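You operate a simulated robot arm through the tools that you are given. There is no shell and no other tool.

Carry out the task below with a simulated robot arm. There is one attempt and no reset: what you move stays moved.

## Task
Tighten the four housing bolts to 15 Nm in dot order.
Fine: set the torque dial first; orange driver, put back; one dot first, four dots last, one run each. Set down upright: orange driver.
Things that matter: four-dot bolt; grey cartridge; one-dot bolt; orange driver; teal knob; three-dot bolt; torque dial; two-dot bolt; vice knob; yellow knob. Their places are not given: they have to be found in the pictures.

Only the result counts: the job must be done as asked and must still hold three seconds after the hand-in. Knocking over, shifting, dropping, spilling or breaking anything else fails it.

## Robot
A 7-joint arm with a three-finger gripper, fixed in place. Base frame: the origin is on the floor under the middle of its stand, x ahead of it, y to its left, z up; the work surface is at about z = 880. Lengths are in mm, angles in degrees, forces in N, time in s.
It reaches about 1342 mm from its shoulder. Its first joint turns from -166.0 to 166.0 degrees. Payload 2.69 kg.
Tool frame: the origin (TCP) lies between the finger pads and is the grasp point; the fingertips stand 30 mm ahead of it; z points along the fingers, y is the line along which they close. The gripper opens to 128 mm; its body begins 117 mm behind the TCP.
Orientation is told as [roll, pitch, yaw] about the base's x, y, z axes, in that order, counted from this pose: with the fingers straight down and closing along the base's y, the tool's x points along the base's -x, its y along +y and its z along -z.

## Interface
- The arm moves only by the tool step_arm. Its arguments are lists of equal length, an entry for each row: "xyz": the shift along the tool's x, y, z in cm, a list of three; "dr": the turn, a rotation vector about the tool's x, y, z in degrees, a list of three; "grip": the finger opening in cm, from 0 to 12.8. In form: {"xyz": [[x, y, z], ...], "dr": [[wx, wy, wz], ...], "grip": [grip, ...]}. A call has 1 to 20 rows; each row shifts and turns the commanded pose from where the row before left it, along the tool's axes as they then stand. Rows are played at 5 a second. More than 50 mm and 8.6 degrees between two rows, or a gripper value outside its range, and nothing of the call is played. A pose out of reach is approached as far as the arm can. The call stops where the force on the tool passes 40 N (or 10 N more than at its start, if that is more) or the arm is blocked; 0.2 s more then pass. Each finger travels about 127 mm/s and halts on what it meets, pressing with about 41 N; the grip force reading is that of the motor and also rises with nothing between the fingers. The clock runs only during rows and for 0.2 s after the last one: add rows that do not move to give the fingers time. It gives the time, the measured TCP pose, the force on the tool (base axes), the opening and the grip force at its end, in the units of the frame above (readings bear some noise), with the torque about the TCP (base axes, N m) and any sound that the robot's microphone picked up.
- Cameras (640 x 400 px; columns grow to the right, rows downward): "scene" is fixed at [219.6, 650.4, 1573.9]; the picture's right is [-0.42, -0.91, 0.00], its down [-0.59, 0.27, -0.76] and it looks along [0.69, -0.32, -0.65] (base axes); focal length 348 px, centre (320, 200). "wrist" rides on the gripper at [58, 54, -131] in the tool frame; the picture's right is [-0.68, 0.74, 0.00], its down [-0.62, -0.57, -0.55] and it looks along [-0.40, -0.37, 0.84] (tool axes); focal length 234 px, centre (320, 200).
- camera(camera): a new picture of that camera. The clock stands still meanwhile.
- lift_body(by): moves the trunk up (or, below 0, down) by that many mm; the arm rides with it, the base frame stays. It gives what a move gives, with no picture.
- pixel_to_xyz(camera, pixels): for up to 12 pixels [column, row] of the newest picture of that camera ("zoom" is the newest enlarged one), the place [x, y, z] in the base frame of the surface seen there, good to about 2 mm. The clock stands still meanwhile.
- close_up(camera, box): a new picture of the part [left, top, right, bottom] of that camera's present view, enlarged. The clock stands still meanwhile.
- finish_job(): hands the job in; it is judged then, once.

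Leave the gripper open and the arm clear of the work at the hand-in unless told otherwise.

The tools are called after ">>>" as name(argument=value, ...) on one line, values as JSON. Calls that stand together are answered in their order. step_arm: Moves the arm, as the interface text tells. Its arguments: {"type":"object","properties":{"xyz":{"type":"array","items":{"type":"array","items":{"type":"number"}}},"dr":{"type":"array","items":{"type":"array","items":{"type":"number"}}},"grip":{"type":"array","items":{"type":"number"}}},"required":["xyz","dr","grip"]} The other tools are called the same way: lift_body (by) moves the trunk up or down; camera (camera) takes a picture; pixel_to_xyz (camera, pixels) gives the place of the surface under pixels of a picture; close_up (camera, box) takes an enlarged picture of a part of a camera's view; finish_job () hands the job in.

At the start:

```text
t: 0.0
eef_pos: [498.7, 468.9, 1332.2]
orientation: [0.0, 0.0, 0.0]
contact_force: [0.5, -0.5, 0.2]
wrist_torque: [0.05, 0.03, 0.01]
gripper_width: 128.1
gripper_force: 0.2
trunk travel left (down, up): [-275.0, 75.0]
```

scene: 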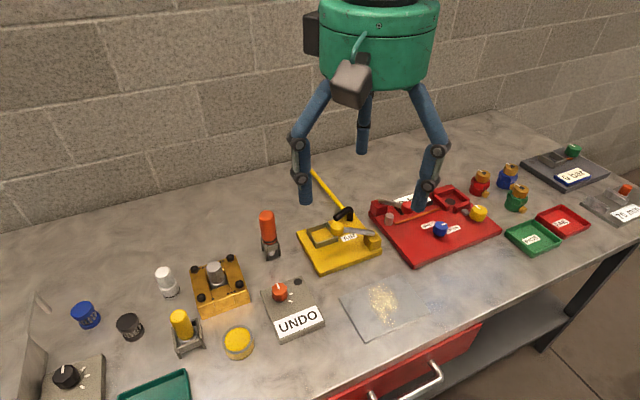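
wrist: 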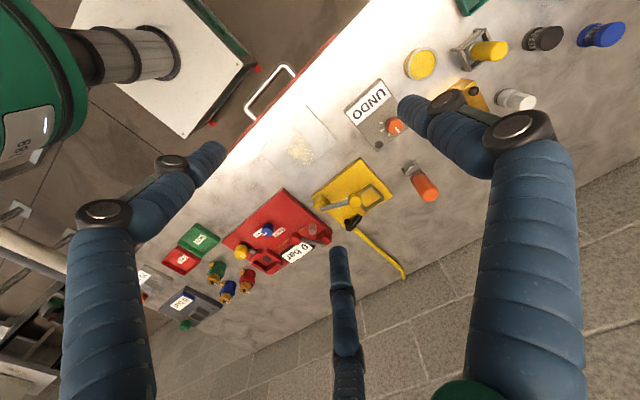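

I see a bench with many items; the orange driver is probably at about (268,235), the housing (yellow with four bolts) at about (218,285), the torque dial at about (65,378). I'll look closer at those parts first.

>>> close_up(camera="scene", box=[140, 200, 340, 370])

>>> close_up(camera="scene", box=[0, 280, 200, 400])

>>> close_up(camera="scene", box=[360, 130, 640, 280])

```text
2.35 times, centred on (240, 285) of scene
```

zoom: 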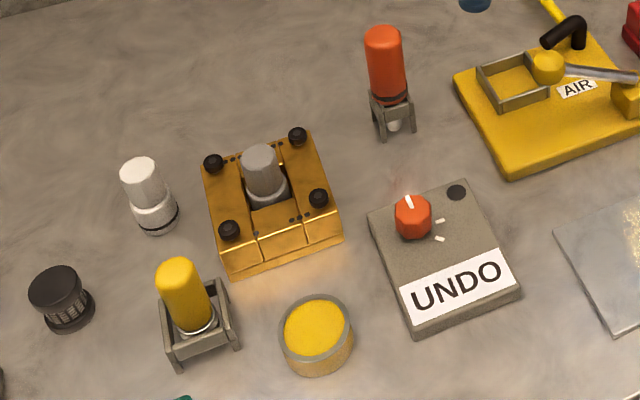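

```text
3.20 times, centred on (100, 340) of scene
```

zoom: 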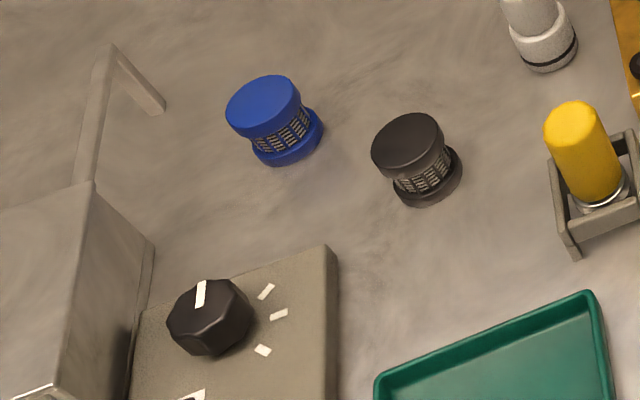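

```text
2.29 times, centred on (500, 205) of scene
```

zoom: 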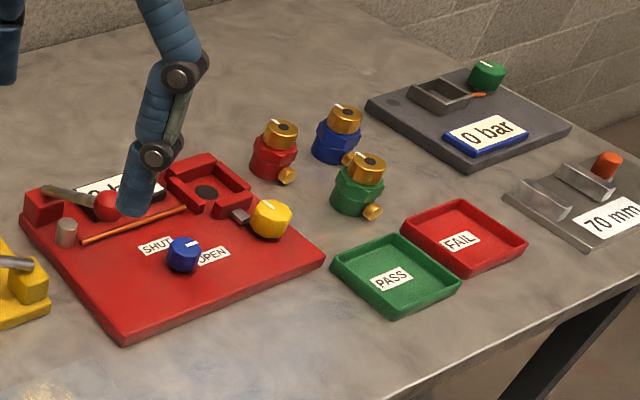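

I see the housing with four black bolts around a grey piece, the orange driver in its stand, and a red knob on a box showing "UNDO". I'll zoom tighter on the housing, the UNDO box, and the driver to read dots and marks.

>>> close_up(camera="scene", box=[185, 250, 255, 320])

>>> close_up(camera="scene", box=[255, 270, 335, 345])

>>> close_up(camera="scene", box=[240, 200, 300, 270])

>>> close_up(camera="scene", box=[0, 330, 120, 400])

```text
5.71 times, centred on (220, 285) of scene
```

zoom: 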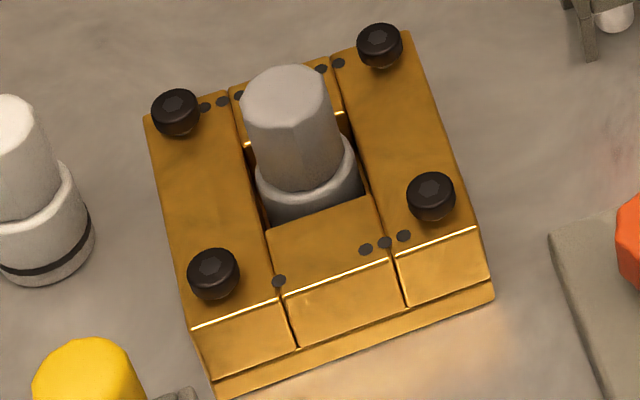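

```text
5.33 times, centred on (295, 308) of scene
```

zoom: 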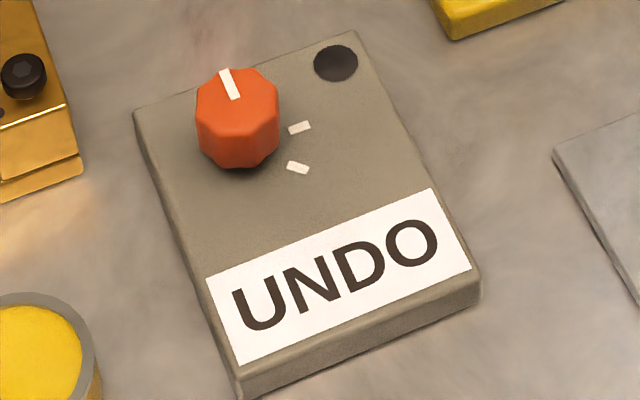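

```text
5.71 times, centred on (270, 235) of scene
```

zoom: 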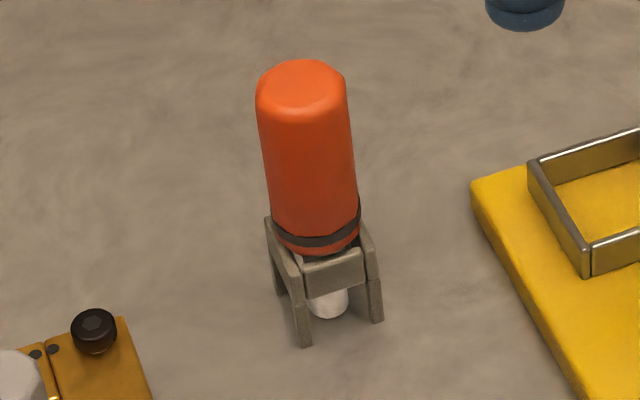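

```text
5.33 times, centred on (60, 365) of scene
```

zoom: 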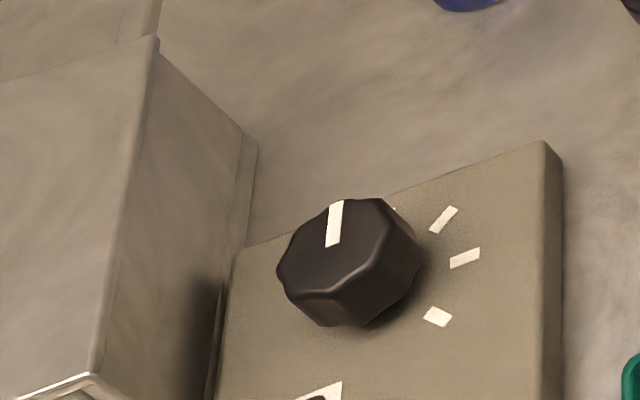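

I read the dots: bottom-left bolt one dot, bottom-right three dots, the back two unclear. Now I'll get coordinates of key items from the scene picture.

>>> camera(camera="scene")

>>> pixel_to_xyz(camera="scene", pixels=[[204, 269], [231, 258], [208, 298], [235, 284], [216, 266], [267, 213], [270, 245], [280, 287], [298, 319], [65, 373], [182, 315], [167, 275]])

```text
taken
```

scene: 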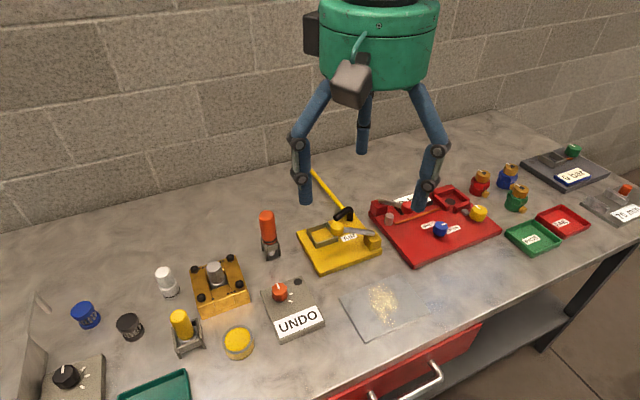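

```text
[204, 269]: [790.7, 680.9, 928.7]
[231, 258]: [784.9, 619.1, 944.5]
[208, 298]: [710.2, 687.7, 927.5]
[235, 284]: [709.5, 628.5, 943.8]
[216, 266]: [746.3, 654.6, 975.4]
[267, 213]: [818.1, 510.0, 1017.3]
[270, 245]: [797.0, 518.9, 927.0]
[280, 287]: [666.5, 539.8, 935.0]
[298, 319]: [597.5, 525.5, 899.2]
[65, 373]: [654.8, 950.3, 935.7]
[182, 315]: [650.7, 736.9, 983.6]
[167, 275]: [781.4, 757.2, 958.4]
```

The bolts sit around (787,681), (785,619), (710,688), (710,628) at z≈930-945; the driver at (808,514); UNDO knob (667,540); black dial (655,950). I'll move the open gripper high over the housing to look with the wrist camera.

>>> step_arm(xyz=[[-2.09, 3.28, 2.28], [-2.09, 3.28, 2.28], [-2.09, 3.28, 2.28], [-2.09, 3.28, 2.28], [-2.09, 3.28, 2.28], [-2.09, 3.28, 2.28], [-2.09, 3.28, 2.28], [-2.09, 3.28, 2.28], [0, 0, 0]], dr=[[0, 0, 0], [0, 0, 0], [0, 0, 0], [0, 0, 0], [0, 0, 0], [0, 0, 0], [0, 0, 0], [0, 0, 0], [0, 0, 0]], grip=[12.8, 12.8, 12.8, 12.8, 12.8, 12.8, 12.8, 12.8, 12.8])

>>> camera(camera="wrist")

>>> camera(camera="scene")

```text
t: 2.0
eef_pos: [664.2, 734.4, 1148.5]
orientation: [0.0, 0.0, 0.0]
contact_force: [0.2, 1.3, 0.2]
wrist_torque: [-0.07, 0.04, -0.01]
gripper_width: 127.7
gripper_force: 0.0
trunk travel left (down, up): [-275.0, 75.0]
```

```text
taken
```

wrist: 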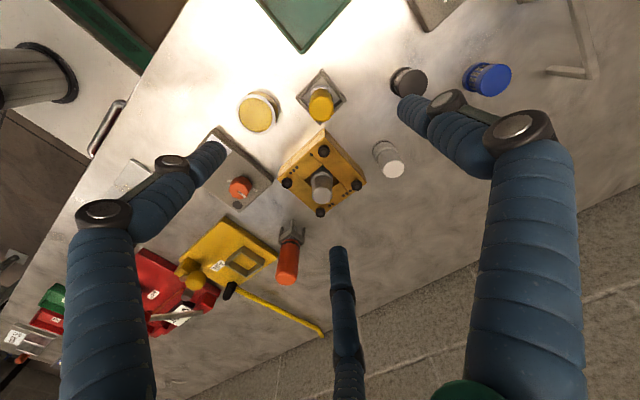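

```text
taken
```

scene: 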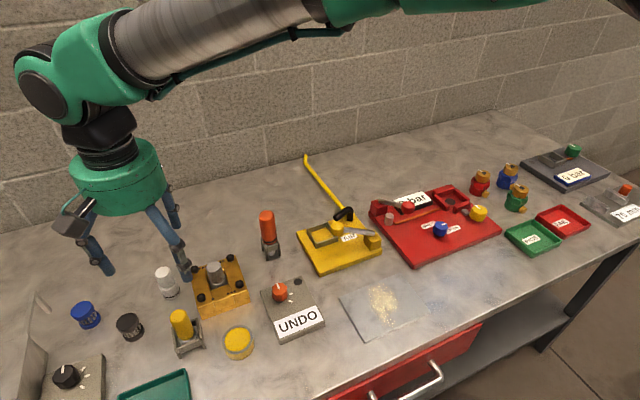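

I'll zoom the wrist view on the housing at (323,175), the UNDO box, and the driver stand.

>>> close_up(camera="wrist", box=[270, 125, 375, 225])

>>> close_up(camera="wrist", box=[250, 210, 320, 290])

>>> close_up(camera="wrist", box=[200, 130, 280, 220])

>>> close_up(camera="scene", box=[360, 170, 500, 270])

```text
4.00 times, centred on (322, 175) of wrist
```

zoom: 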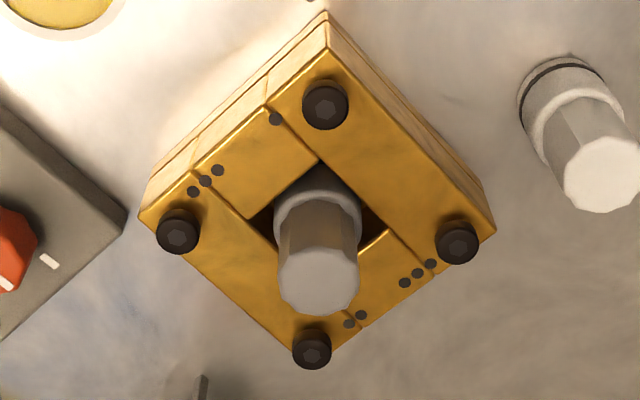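

```text
5.00 times, centred on (285, 250) of wrist
```

zoom: 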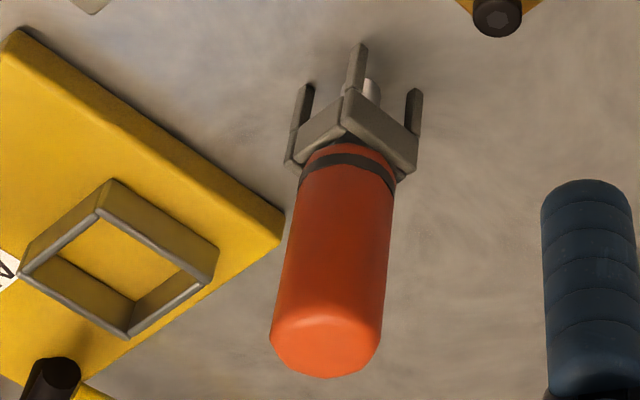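

```text
4.44 times, centred on (240, 175) of wrist
```

zoom: 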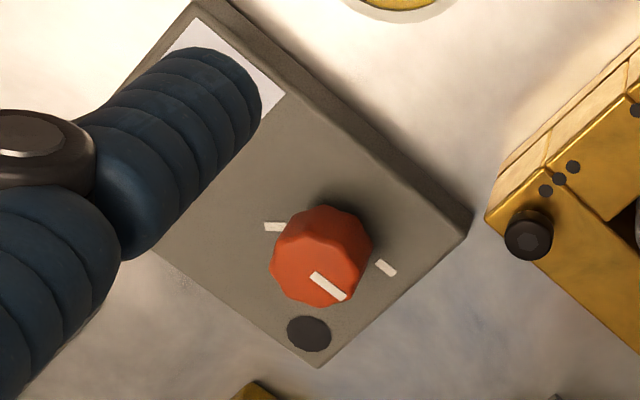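

```text
4.00 times, centred on (430, 220) of scene
```

zoom: 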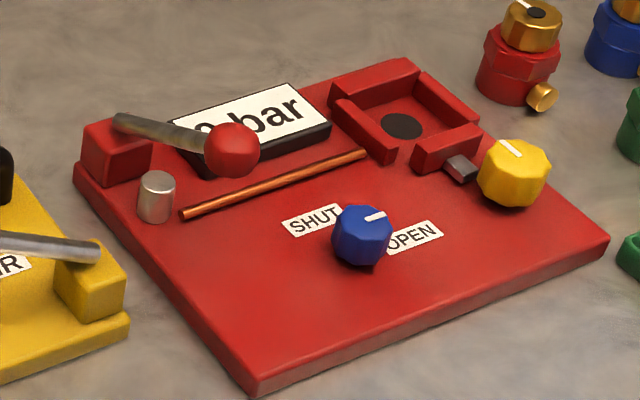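

Dots now: front-left one, front-right three, back-right two, back-left apparently four. Next I'll shift the arm left and up to view the black dial's label at around (655,950).

>>> step_arm(xyz=[[1.6, 4.15, -1.3], [1.6, 4.15, -1.3], [1.6, 4.15, -1.3], [1.6, 4.15, -1.3], [0, 0, 0]], dr=[[0, 0, 0], [0, 0, 0], [0, 0, 0], [0, 0, 0], [0, 0, 0]], grip=[12.8, 12.8, 12.8, 12.8, 12.8])

>>> camera(camera="wrist")

>>> close_up(camera="wrist", box=[300, 30, 460, 130])

>>> close_up(camera="scene", box=[185, 250, 255, 320])

```text
t: 3.2
eef_pos: [598.1, 878.8, 1215.4]
orientation: [0.7, -0.4, 0.1]
contact_force: [-4.2, -5.0, 7.2]
wrist_torque: [0.61, -0.52, 0.01]
gripper_width: 127.7
gripper_force: 0.0
out of reach, approached as far as the arm can: row 4
trunk travel left (down, up): [-275.0, 75.0]
```

```text
taken
```

wrist: 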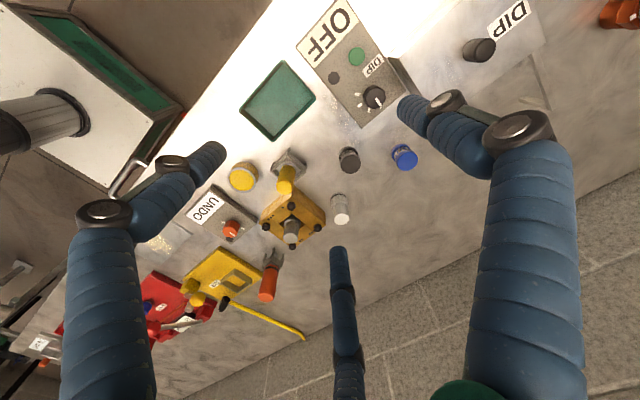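

```text
4.00 times, centred on (380, 80) of wrist
```

zoom: 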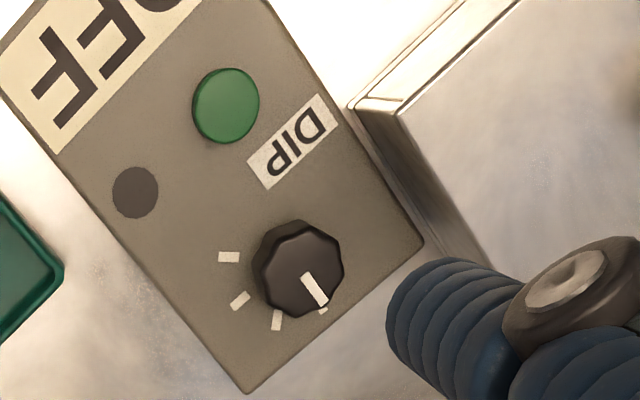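

```text
5.71 times, centred on (220, 285) of scene
```

zoom: 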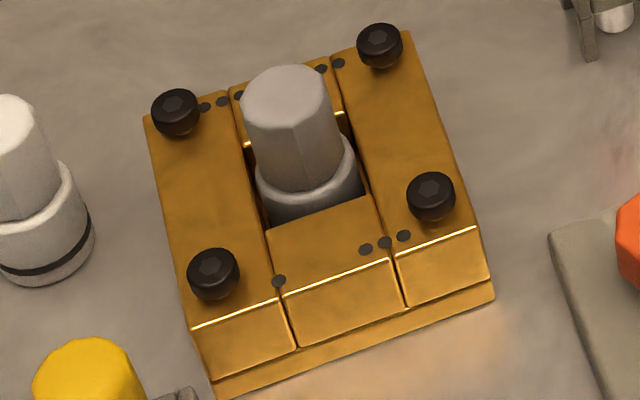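

The black dial belongs to a dip bath (OFF/DIP), so the torque dial is the red knob on the UNDO box. I'll move over it to look straight at its marks.

>>> step_arm(xyz=[[0, -4.1, 2.0], [0, -4.1, 2.0], [0, -4.1, 2.0], [0, -4.1, 2.0], [0, -4.1, 2.0], [0, -4.1, 2.0], [0, -4.1, 2.0], [0, 0, 0]], dr=[[0, 0, 0], [0, 0, 0], [0, 0, 0], [0, 0, 0], [0, 0, 0], [0, 0, 0], [0, 0, 0], [0, 0, 0]], grip=[12.8, 12.8, 12.8, 12.8, 12.8, 12.8, 12.8, 12.8])

>>> camera(camera="wrist")

>>> close_up(camera="wrist", box=[250, 140, 390, 240])

```text
t: 5.0
eef_pos: [745.7, 782.4, 1073.7]
orientation: [-0.4, 0.3, 0.0]
contact_force: [1.2, 1.3, -2.2]
wrist_torque: [-0.11, 0.14, 0.0]
gripper_width: 127.8
gripper_force: 0.0
out of reach, approached as far as the arm can: row 1, 2, 3, 4, 5, 6, 7
trunk travel left (down, up): [-275.0, 75.0]
```

```text
taken
```

wrist: 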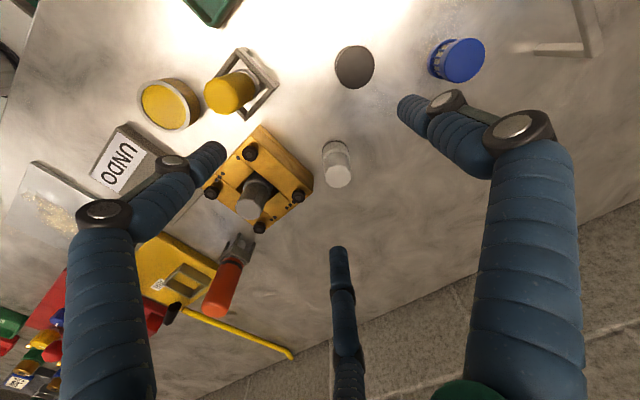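

```text
4.00 times, centred on (320, 190) of wrist
```

zoom: 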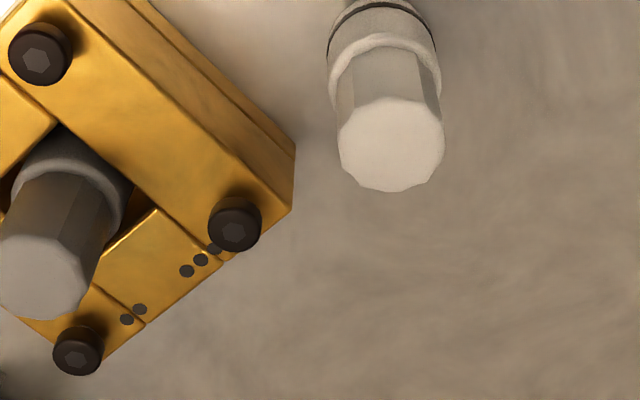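

The arm strayed to (746,782,1074), with the target reported out of reach; nothing seems touched. I'll first raise it and then retreat a little toward its starting region with small steps, checking the readings.

>>> step_arm(xyz=[[0, 0, -3], [0, 0, -3], [0, 0, 0]], dr=[[0, 0, 0], [0, 0, 0], [0, 0, 0]], grip=[12.8, 12.8, 12.8])

>>> camera(camera="scene")

```text
t: 5.8
eef_pos: [744.0, 780.3, 1109.4]
orientation: [-0.1, 0.0, 0.1]
contact_force: [-0.6, -0.1, 1.2]
wrist_torque: [0.07, -0.08, 0.0]
gripper_width: 127.9
gripper_force: 0.0
out of reach, approached as far as the arm can: row 1
trunk travel left (down, up): [-275.0, 75.0]
```

```text
taken
```

scene: 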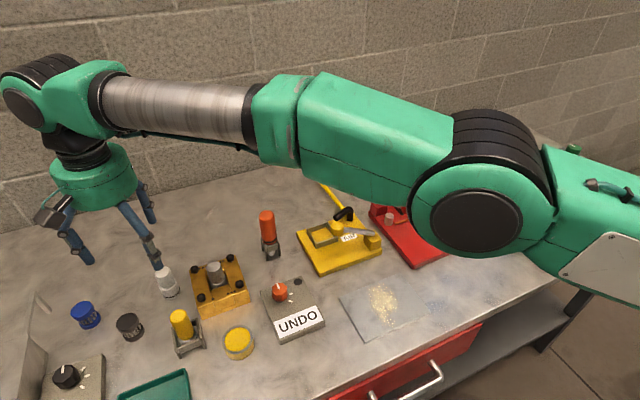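

The elbow has swung outward, but all items still stand. I'll test a lateral move to the right (−y) in small steps.

>>> step_arm(xyz=[[0, -3, 0], [0, -3, 0], [0, -3, 0], [0, 0, 0]], dr=[[0, 0, 0], [0, 0, 0], [0, 0, 0], [0, 0, 0]], grip=[12.8, 12.8, 12.8, 12.8])

```text
t: 6.8
eef_pos: [743.7, 690.6, 1110.9]
orientation: [0.1, -0.2, 0.0]
contact_force: [-0.1, -1.0, 1.5]
wrist_torque: [0.1, -0.08, -0.01]
gripper_width: 127.8
gripper_force: 0.1
trunk travel left (down, up): [-275.0, 75.0]
```

That worked normally. Now I'll go to about (600,592,1075) to view the torque dial.

>>> step_arm(xyz=[[3.6, -2.5, 0.9], [3.6, -2.5, 0.9], [3.6, -2.5, 0.9], [3.6, -2.5, 0.9], [0, 0, 0]], dr=[[0, 0, 0], [0, 0, 0], [0, 0, 0], [0, 0, 0], [0, 0, 0]], grip=[12.8, 12.8, 12.8, 12.8, 12.8])

>>> camera(camera="wrist")

>>> camera(camera="scene")

```text
t: 8.0
eef_pos: [599.8, 591.6, 1070.9]
orientation: [0.0, 0.0, 0.1]
contact_force: [-0.5, -0.8, 0.4]
wrist_torque: [0.02, -0.02, 0.02]
gripper_width: 127.9
gripper_force: 0.1
trunk travel left (down, up): [-275.0, 75.0]
```

```text
taken
```

wrist: 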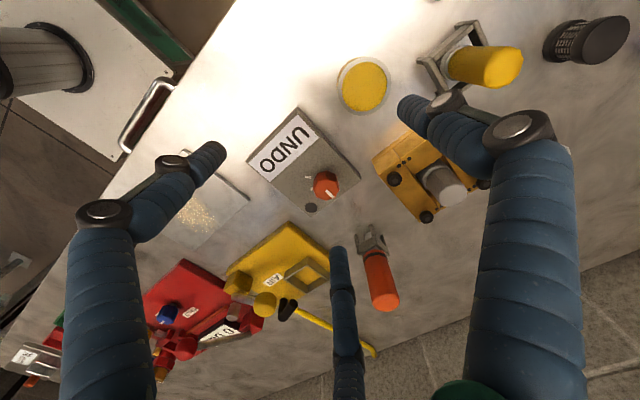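

```text
taken
```

scene: 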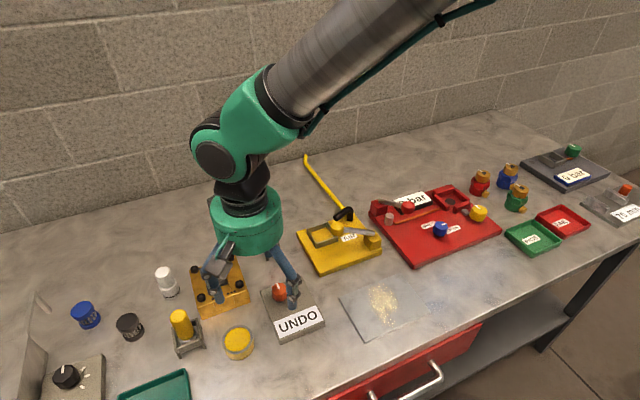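

The torque dial is at (325,186) in the wrist picture. I'll enlarge it and the driver stand at (373,250).

>>> close_up(camera="wrist", box=[280, 150, 370, 220])

>>> pixel_to_xyz(camera="zoom", pixels=[[320, 255], [290, 240], [340, 270], [320, 290], [300, 260], [350, 240], [218, 200], [405, 250], [220, 360]])

>>> close_up(camera="wrist", box=[330, 210, 430, 320])

```text
5.71 times, centred on (325, 185) of wrist
```

zoom: 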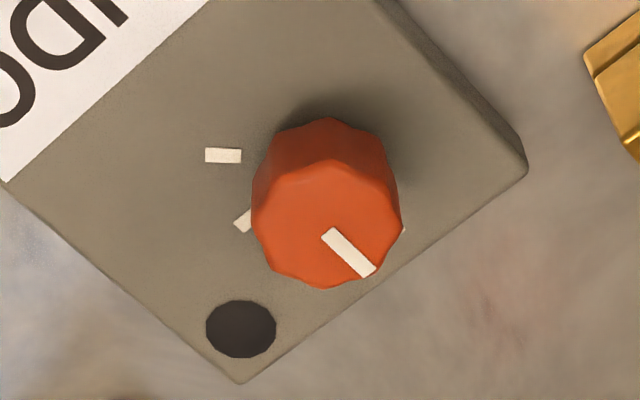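

```text
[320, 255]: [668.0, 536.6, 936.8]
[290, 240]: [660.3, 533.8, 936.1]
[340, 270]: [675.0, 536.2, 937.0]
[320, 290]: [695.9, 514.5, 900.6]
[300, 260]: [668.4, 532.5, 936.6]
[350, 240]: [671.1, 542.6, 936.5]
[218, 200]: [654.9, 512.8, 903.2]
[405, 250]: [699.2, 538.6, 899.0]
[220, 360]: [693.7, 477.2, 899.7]
```

```text
3.64 times, centred on (380, 265) of wrist
```

zoom: 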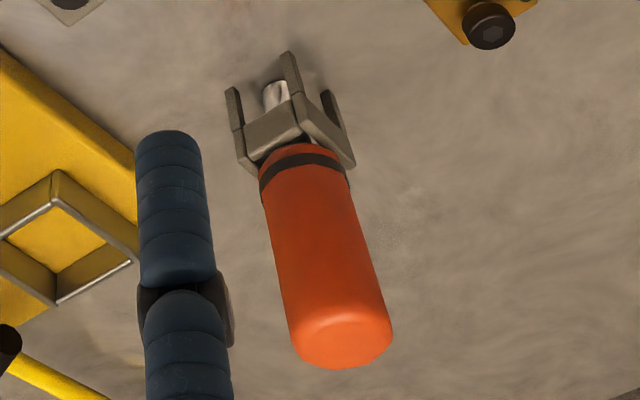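

I'll query points on the knob's rim and the marks to locate its centre and the mark angles.

>>> close_up(camera="wrist", box=[280, 150, 370, 220])

>>> pixel_to_xyz(camera="zoom", pixels=[[223, 155], [243, 220], [403, 231], [256, 210], [330, 162], [396, 215], [365, 278], [325, 285], [272, 265], [385, 255], [332, 237], [370, 268]])

>>> close_up(camera="scene", box=[255, 270, 305, 310])

>>> pixel_to_xyz(camera="scene", pixels=[[296, 294], [295, 301], [279, 286], [275, 285], [284, 287]])

```text
5.71 times, centred on (325, 185) of wrist
```

zoom: 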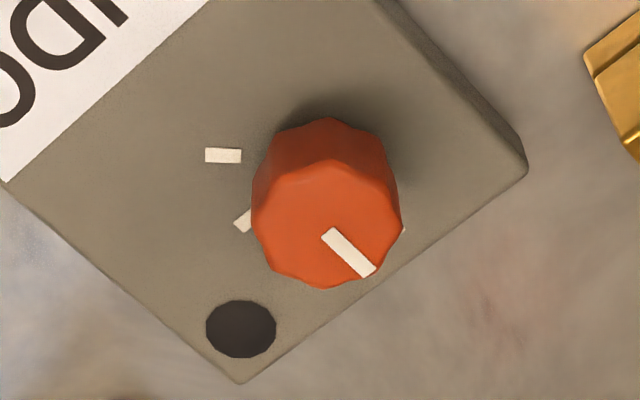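

```text
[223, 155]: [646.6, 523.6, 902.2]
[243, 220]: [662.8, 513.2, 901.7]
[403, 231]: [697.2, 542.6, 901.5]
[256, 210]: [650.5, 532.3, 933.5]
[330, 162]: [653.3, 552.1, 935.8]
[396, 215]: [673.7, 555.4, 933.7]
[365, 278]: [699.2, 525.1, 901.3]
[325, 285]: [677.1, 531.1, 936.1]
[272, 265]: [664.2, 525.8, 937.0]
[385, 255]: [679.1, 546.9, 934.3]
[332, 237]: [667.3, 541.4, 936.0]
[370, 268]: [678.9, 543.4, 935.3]
```

```text
10.00 times, centred on (280, 290) of scene
```

zoom: 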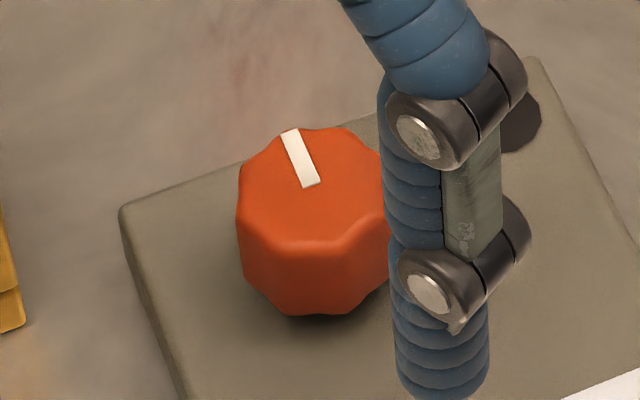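

```text
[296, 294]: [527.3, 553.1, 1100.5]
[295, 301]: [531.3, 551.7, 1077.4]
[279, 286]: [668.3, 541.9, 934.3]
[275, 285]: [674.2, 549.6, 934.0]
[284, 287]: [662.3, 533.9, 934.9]
```

Knob centre comes out near (664.5,541), top z≈937, box top z≈900; pointer along +x, with marks continuing clockwise at about −93° and −136° (one likely hidden at −45°). I'll centre above it with the fingers partly closed to 7 cm.

>>> step_arm(xyz=[[-3.24, -2.53, 0], [-3.24, -2.53, 0], [0, 0, 0], [0, 0, 0]], dr=[[0, 0, 0], [0, 0, 0], [0, 0, 0], [0, 0, 0]], grip=[9, 7, 7, 7])

>>> camera(camera="wrist")

>>> close_up(camera="scene", box=[190, 140, 370, 350])

```text
t: 9.0
eef_pos: [667.2, 540.6, 1069.6]
orientation: [0.0, 0.0, 0.0]
contact_force: [-0.3, -0.1, 0.5]
wrist_torque: [-0.04, -0.05, -0.01]
gripper_width: 70.1
gripper_force: 0.0
trunk travel left (down, up): [-275.0, 75.0]
```

```text
taken
```

wrist: 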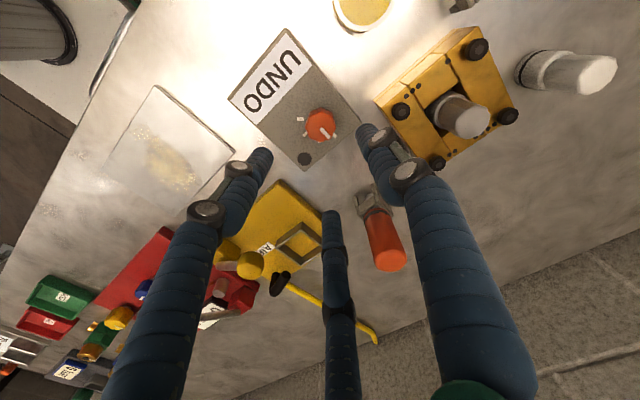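

```text
1.90 times, centred on (280, 245) of scene
```

zoom: 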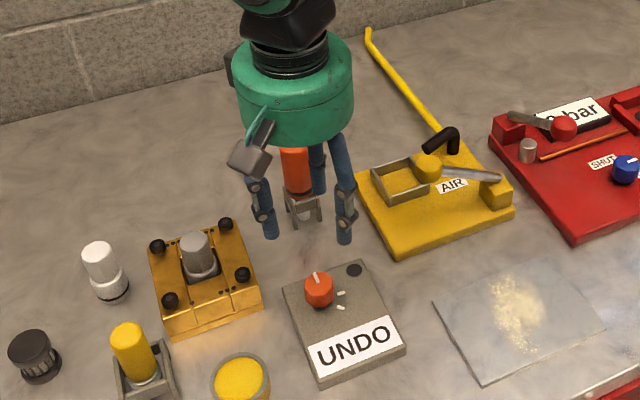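

Now more marks are visible around the knob at (320,125). I'll enlarge there.

>>> close_up(camera="wrist", box=[290, 100, 350, 150])

>>> pixel_to_xyz(camera="wrist", pixels=[[321, 128], [303, 118], [303, 130], [316, 143], [334, 135], [436, 163], [460, 118], [507, 116], [476, 49], [401, 112], [385, 245], [372, 205]])

```text
8.00 times, centred on (320, 125) of wrist
```

zoom: 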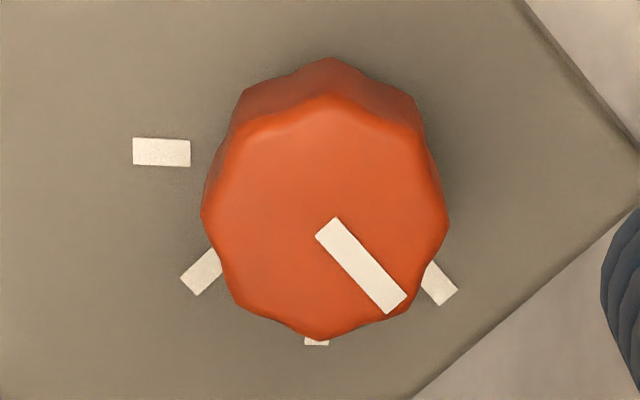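

```text
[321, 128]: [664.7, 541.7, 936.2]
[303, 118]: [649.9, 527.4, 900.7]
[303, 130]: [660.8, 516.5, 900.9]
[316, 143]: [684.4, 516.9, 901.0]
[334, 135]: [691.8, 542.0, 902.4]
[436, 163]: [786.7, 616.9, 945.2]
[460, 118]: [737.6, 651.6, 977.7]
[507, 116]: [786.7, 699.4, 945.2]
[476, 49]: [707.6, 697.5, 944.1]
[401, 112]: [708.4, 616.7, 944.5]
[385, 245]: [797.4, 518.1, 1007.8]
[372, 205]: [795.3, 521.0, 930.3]
```

The knob has four marks: 0° (UNDO), −45°, −90°, −135°. Bolt tops: (707.6,697.5), (786.7,616.9), (708.4,616.7), (786.7,699.4) at z≈945. Now I'll descend around the knob at (664.7,541.5) to TCP z≈938.

>>> step_arm(xyz=[[0.2, 0.1, 4.4], [0, 0, 4.4], [0, 0, 3.3], [0, 0, 1.0], [0, 0, 0]], dr=[[0, 0, 0], [0, 0, 0], [0, 0, 0], [0, 0, 0], [0, 0, 0]], grip=[7, 7, 7, 7, 7])

>>> close_up(camera="scene", box=[230, 220, 350, 350])

>>> camera(camera="wrist")

```text
t: 10.2
eef_pos: [666.2, 541.6, 942.1]
orientation: [0.0, 0.0, 0.1]
contact_force: [-0.1, 0.0, 0.2]
wrist_torque: [-0.01, -0.01, 0.01]
gripper_width: 69.6
gripper_force: 0.0
trunk travel left (down, up): [-275.0, 75.0]
```

```text
3.08 times, centred on (290, 285) of scene
```

zoom: 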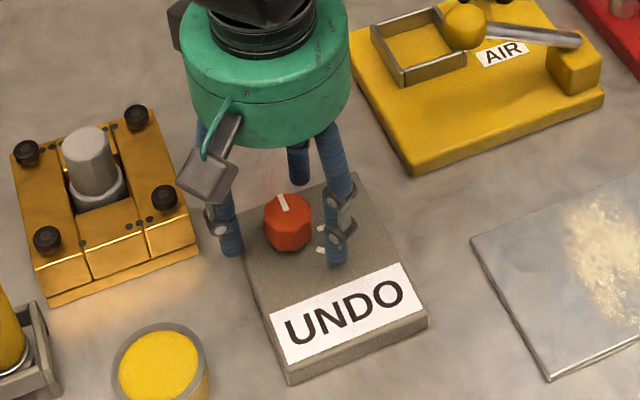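

```text
taken
```

wrist: 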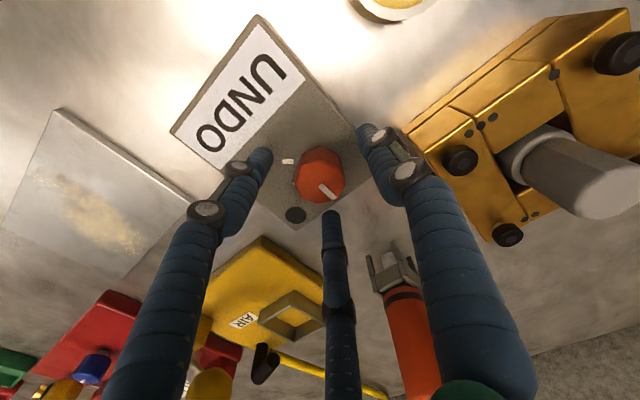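

Fingers surround the knob with room. I'll go down 3 mm, shift 1 mm, and close on the knob.

>>> step_arm(xyz=[[0.1, 0, 0.3], [0, 0, 0], [0, 0, 0], [0, 0, 0]], dr=[[0, 0, 0], [0, 0, 0], [0, 0, 0], [0, 0, 0]], grip=[5, 3.5, 2.8, 2.8])

>>> close_up(camera="scene", box=[230, 220, 350, 350])

```text
t: 11.2
eef_pos: [665.2, 542.6, 938.2]
orientation: [0.1, 0.0, 0.0]
contact_force: [-2.6, 15.1, -2.9]
wrist_torque: [0.49, 0.04, -0.15]
gripper_width: 33.4
gripper_force: 45.0
trunk travel left (down, up): [-275.0, 75.0]
```

```text
3.08 times, centred on (290, 285) of scene
```

zoom: 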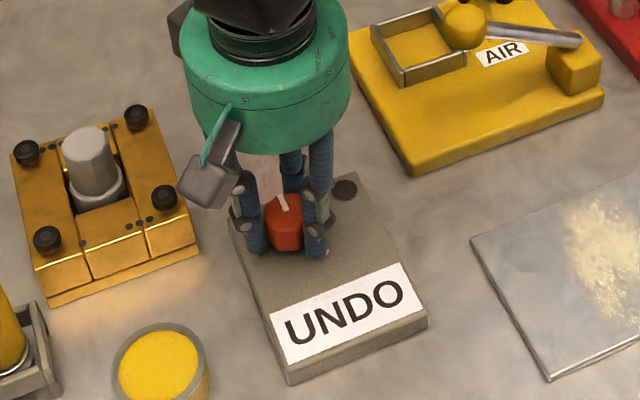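

Gripped (33 mm wide, 15 N sideways reading). I'll shift 1 mm toward +y and turn clockwise 45° in six rows, then read the display.

>>> step_arm(xyz=[[0, 0.1, 0], [0, 0, 0], [0, 0, 0], [0, 0, 0], [0, 0, 0], [0, 0, 0], [0, 0, 0]], dr=[[0, 0, 0], [0, 0, 7.5], [0, 0, 7.5], [0, 0, 7.5], [0, 0, 7.5], [0, 0, 7.5], [0, 0, 7.5]], grip=[2.8, 2.8, 2.8, 2.8, 2.8, 2.8, 2.8])

>>> close_up(camera="scene", box=[230, 220, 350, 350])

```text
t: 12.8
eef_pos: [663.9, 543.6, 938.5]
orientation: [0.2, 0.0, -45.2]
contact_force: [20.9, 7.9, 8.9]
wrist_torque: [-0.24, -0.55, -0.06]
gripper_width: 33.2
gripper_force: 44.8
trunk travel left (down, up): [-275.0, 75.0]
```

```text
3.08 times, centred on (290, 285) of scene
```

zoom: 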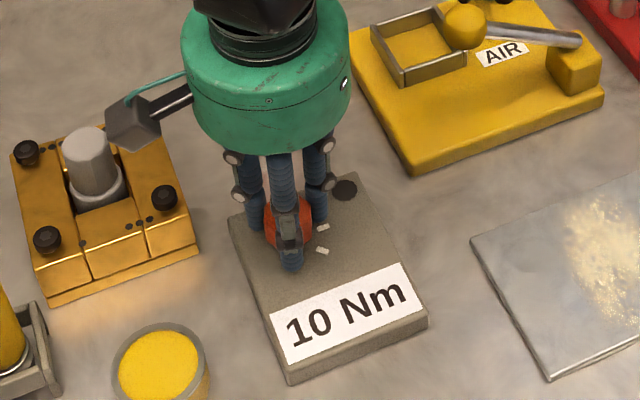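

The display reads "10 Nm". I'll turn clockwise another 45°, easing about 1 mm in +x to lower the side force.

>>> step_arm(xyz=[[-0.04, 0.1, 0], [0, 0, 0], [0, 0, 0], [0, 0, 0], [0, 0, 0], [0, 0, 0], [0, 0, 0]], dr=[[0, 0, 0], [0, 0, 7.5], [0, 0, 7.5], [0, 0, 7.5], [0, 0, 7.5], [0, 0, 7.5], [0, 0, 7.5]], grip=[2.8, 2.8, 2.8, 2.8, 2.8, 2.8, 2.8])

>>> close_up(camera="scene", box=[230, 220, 350, 350])

```text
t: 14.4
eef_pos: [665.0, 542.6, 938.0]
orientation: [0.1, 0.1, -90.1]
contact_force: [6.1, 10.8, 24.1]
wrist_torque: [0.28, -0.3, -0.08]
gripper_width: 33.4
gripper_force: 45.1
trunk travel left (down, up): [-275.0, 75.0]
```

```text
3.08 times, centred on (290, 285) of scene
```

zoom: 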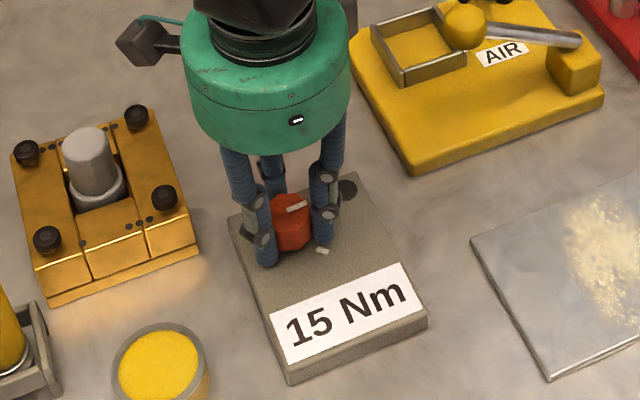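

The display reads "15 Nm". I'll open the fingers and rise straight up, then check the display again.

>>> step_arm(xyz=[[0, 0, 0], [0, 0, 0], [0, 0, 0], [0, 0, -3], [0, 0, -4], [0, 0, -4], [0, 0, -4], [0, 0, 0]], dr=[[0, 0, 0], [0, 0, 0], [0, 0, 0], [0, 0, 0], [0, 0, 0], [0, 0, 0], [0, 0, 0], [0, 0, 0]], grip=[4, 6, 7, 7, 7, 7, 7, 7])

>>> close_up(camera="scene", box=[230, 220, 350, 350])

>>> camera(camera="wrist")

```text
t: 16.2
eef_pos: [662.4, 542.9, 1089.3]
orientation: [-0.1, 0.0, -90.0]
contact_force: [-0.6, -0.4, 0.6]
wrist_torque: [-0.04, -0.03, 0.0]
gripper_width: 70.1
gripper_force: 0.0
trunk travel left (down, up): [-275.0, 75.0]
```

```text
3.08 times, centred on (290, 285) of scene
```

zoom: 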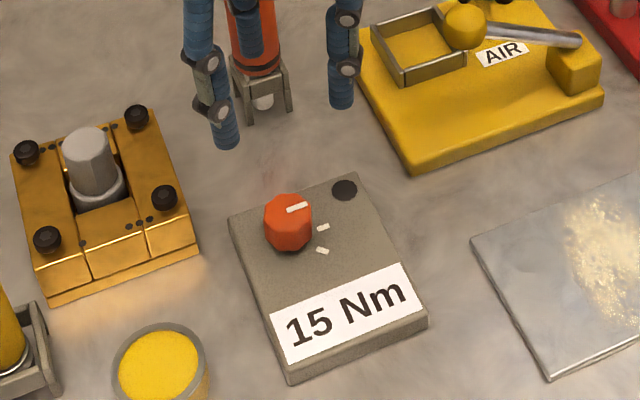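

```text
taken
```

wrist: 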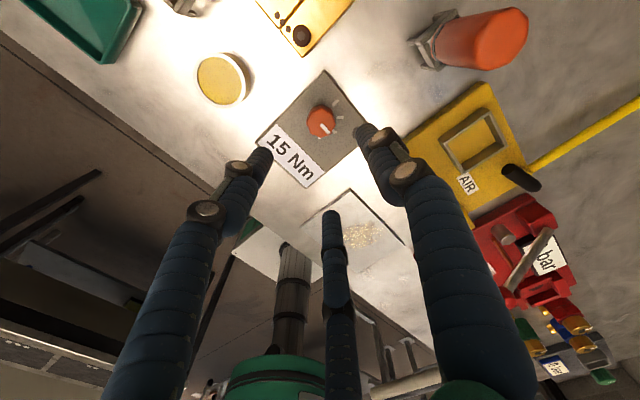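

Dial holds at 15 Nm. Now I'll measure the orange driver from the scene view.

>>> close_up(camera="scene", box=[245, 195, 295, 270])

>>> close_up(camera="wrist", box=[400, 0, 540, 90])

>>> pixel_to_xyz(camera="zoom", pixels=[[560, 80], [520, 40], [590, 130], [500, 120], [450, 90], [480, 200], [250, 160], [220, 170], [150, 90], [120, 230], [80, 120], [60, 280]])

```text
5.33 times, centred on (270, 232) of scene
```

zoom: 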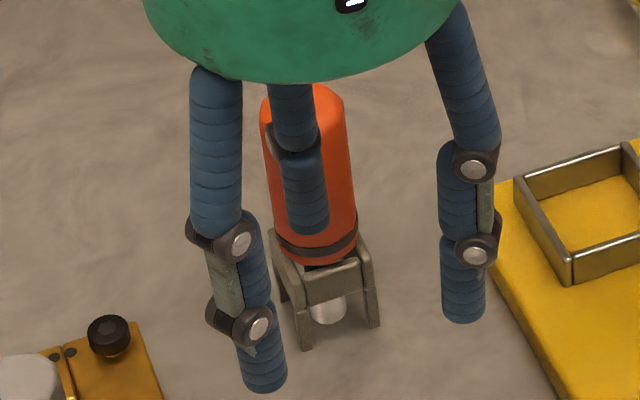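

```text
4.44 times, centred on (470, 45) of wrist
```

zoom: 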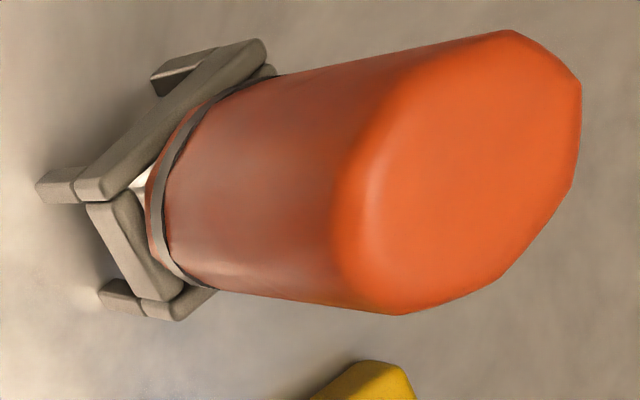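

```text
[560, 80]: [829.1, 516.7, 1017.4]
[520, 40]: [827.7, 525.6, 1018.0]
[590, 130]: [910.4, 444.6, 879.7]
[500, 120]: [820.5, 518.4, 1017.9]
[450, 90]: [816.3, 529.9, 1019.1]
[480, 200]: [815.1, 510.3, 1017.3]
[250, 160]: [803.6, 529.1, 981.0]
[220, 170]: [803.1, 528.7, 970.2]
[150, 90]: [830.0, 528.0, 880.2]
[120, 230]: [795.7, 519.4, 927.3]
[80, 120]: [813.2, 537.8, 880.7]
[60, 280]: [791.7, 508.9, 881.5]
```

I'll query the top rim of the driver in this zoom, and the stand's bars.

>>> pixel_to_xyz(camera="zoom", pixels=[[505, 45], [568, 90], [560, 180], [490, 265], [400, 300], [355, 200], [390, 100], [440, 60], [225, 65], [190, 100], [150, 270], [180, 255]])

>>> pixel_to_xyz(camera="scene", pixels=[[262, 240], [270, 248], [279, 244], [270, 252], [266, 254], [279, 258], [297, 262]])

```text
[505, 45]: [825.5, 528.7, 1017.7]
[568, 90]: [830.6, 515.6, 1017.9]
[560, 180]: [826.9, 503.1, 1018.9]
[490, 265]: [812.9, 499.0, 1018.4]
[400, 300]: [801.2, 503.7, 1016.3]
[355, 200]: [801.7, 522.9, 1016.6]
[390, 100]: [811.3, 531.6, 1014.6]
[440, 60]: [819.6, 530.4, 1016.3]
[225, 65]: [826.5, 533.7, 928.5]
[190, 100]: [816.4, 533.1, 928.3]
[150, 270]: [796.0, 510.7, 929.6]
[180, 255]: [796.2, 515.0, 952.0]
```

```text
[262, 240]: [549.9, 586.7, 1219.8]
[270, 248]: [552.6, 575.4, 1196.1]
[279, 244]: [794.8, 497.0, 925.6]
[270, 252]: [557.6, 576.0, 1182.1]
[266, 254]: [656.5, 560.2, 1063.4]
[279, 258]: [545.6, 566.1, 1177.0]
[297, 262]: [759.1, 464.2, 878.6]
```

Driver top centre ≈ (814.5,516,1018), handle radius ≈17, stand top z≈929. I'll move above it at the present height, then turn the gripper back to yaw 0 in place.

>>> step_arm(xyz=[[-0.675, 3.8, 0], [-0.675, 3.8, 0], [-0.675, 3.8, 0], [-0.675, 3.8, 0], [0, 0, 0], [0, 0, 0], [0, 0, 0], [0, 0, 0], [0, 0, 0], [0, 0, 0], [0, 0, 0], [0, 0, 0], [0, 0, 0], [0, 0, 0], [0, 0, 0], [0, 0, 0], [0, 0, 0]], dr=[[0, 0, 0], [0, 0, 0], [0, 0, 0], [0, 0, 0], [0, 0, -7.5], [0, 0, -7.5], [0, 0, -7.5], [0, 0, -7.5], [0, 0, -7.5], [0, 0, -7.5], [0, 0, -7.5], [0, 0, -7.5], [0, 0, -7.5], [0, 0, -7.5], [0, 0, -7.5], [0, 0, -7.5], [0, 0, 0]], grip=[8, 8, 8, 8, 8, 8, 8, 8, 8, 8, 8, 8, 8, 8, 8, 8, 8])

>>> camera(camera="wrist")

>>> close_up(camera="scene", box=[220, 130, 340, 270])

```text
t: 19.8
eef_pos: [816.7, 514.7, 1087.5]
orientation: [0.0, 0.0, 0.1]
contact_force: [-0.5, -0.3, -0.1]
wrist_torque: [0.03, 0.0, -0.03]
gripper_width: 79.8
gripper_force: 0.2
trunk travel left (down, up): [-275.0, 75.0]
```

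```text
taken
```

wrist: 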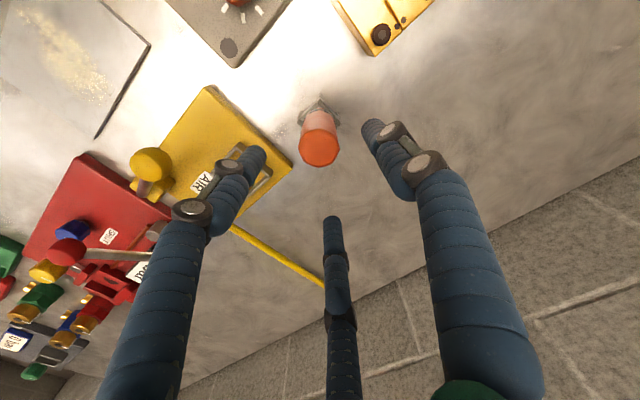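

```text
2.86 times, centred on (280, 200) of scene
```

zoom: 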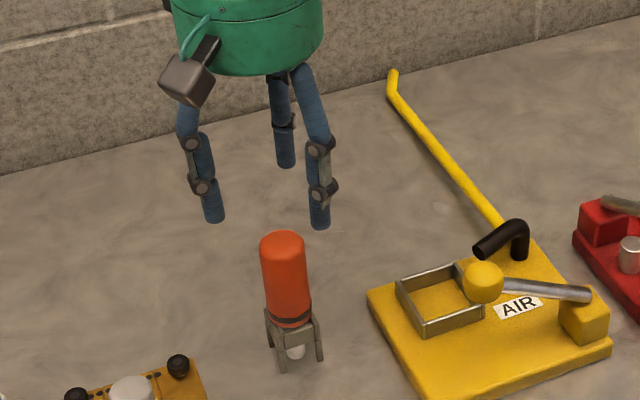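

The driver's top is at (319,148) in the wrist picture. I'll zoom there to refine its centre.

>>> close_up(camera="wrist", box=[285, 90, 355, 175])

>>> close_up(camera="scene", box=[245, 205, 295, 265])

```text
4.71 times, centred on (320, 132) of wrist
```

zoom: 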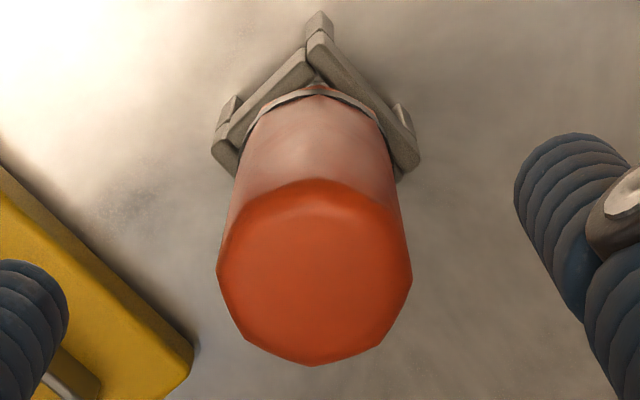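

```text
6.67 times, centred on (270, 235) of scene
```

zoom: 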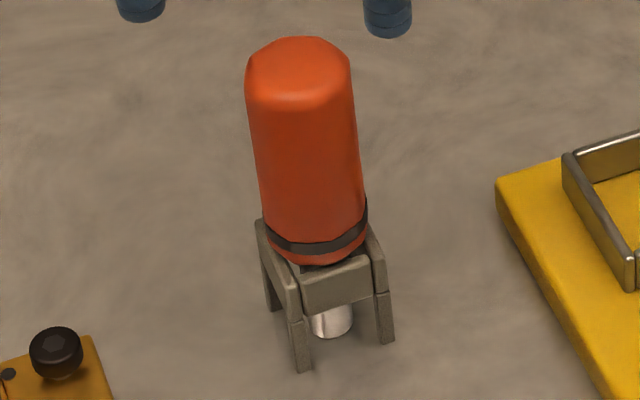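

I'll query the scene zoom for the handle's bottom, socket, stand bars and top.

>>> pixel_to_xyz(camera="zoom", pixels=[[300, 65], [255, 70], [345, 70], [300, 42], [300, 97], [310, 257], [325, 262], [330, 334], [322, 320], [335, 268], [265, 230], [378, 250]])

>>> pixel_to_xyz(camera="wrist", pixels=[[319, 165], [319, 135], [300, 150], [338, 152], [306, 163], [332, 165], [320, 150]])

```text
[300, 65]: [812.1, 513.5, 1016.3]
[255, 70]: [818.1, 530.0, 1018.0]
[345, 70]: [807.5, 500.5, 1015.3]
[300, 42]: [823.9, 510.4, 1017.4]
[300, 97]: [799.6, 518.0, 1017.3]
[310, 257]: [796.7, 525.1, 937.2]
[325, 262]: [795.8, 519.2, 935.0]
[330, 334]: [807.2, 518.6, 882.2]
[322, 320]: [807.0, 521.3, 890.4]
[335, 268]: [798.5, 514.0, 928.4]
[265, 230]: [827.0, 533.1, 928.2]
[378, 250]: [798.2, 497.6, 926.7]
```

```text
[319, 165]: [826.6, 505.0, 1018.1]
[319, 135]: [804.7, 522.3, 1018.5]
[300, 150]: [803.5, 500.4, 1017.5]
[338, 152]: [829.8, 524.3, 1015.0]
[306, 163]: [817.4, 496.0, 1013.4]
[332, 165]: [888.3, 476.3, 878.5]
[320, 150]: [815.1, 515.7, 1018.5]
```

Driver axis ≈ (815,515), handle z 936–1018, socket end ≈ 882. I'll descend to TCP z≈978 around the handle.

>>> step_arm(xyz=[[0.15, 0, 3.5], [0, 0, 3.5], [0, 0, 3.0], [0, 0, 1.0], [0, 0, 0]], dr=[[0, 0, 0], [0, 0, 0], [0, 0, 0], [0, 0, 0], [0, 0, 0]], grip=[8, 8, 8, 8, 8])

>>> close_up(camera="scene", box=[220, 150, 340, 270])

>>> camera(camera="wrist")

```text
t: 21.0
eef_pos: [817.2, 514.9, 975.9]
orientation: [-0.1, 0.1, 0.0]
contact_force: [0.1, -0.1, -1.5]
wrist_torque: [0.01, -0.02, -0.02]
gripper_width: 80.3
gripper_force: 0.1
trunk travel left (down, up): [-275.0, 75.0]
```

```text
3.33 times, centred on (280, 210) of scene
```

zoom: 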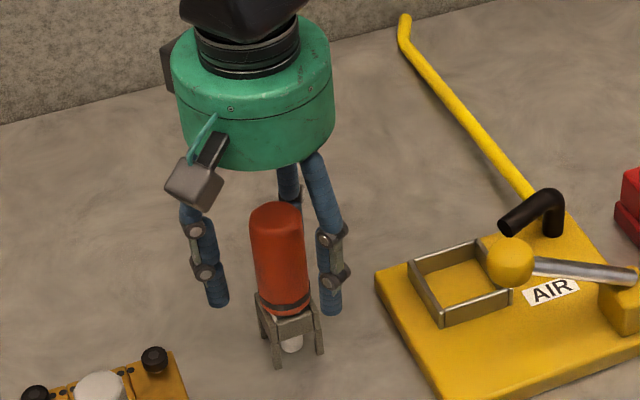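

```text
taken
```

wrist: 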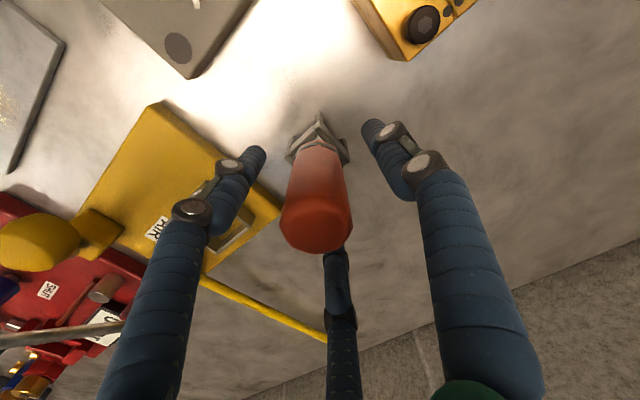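

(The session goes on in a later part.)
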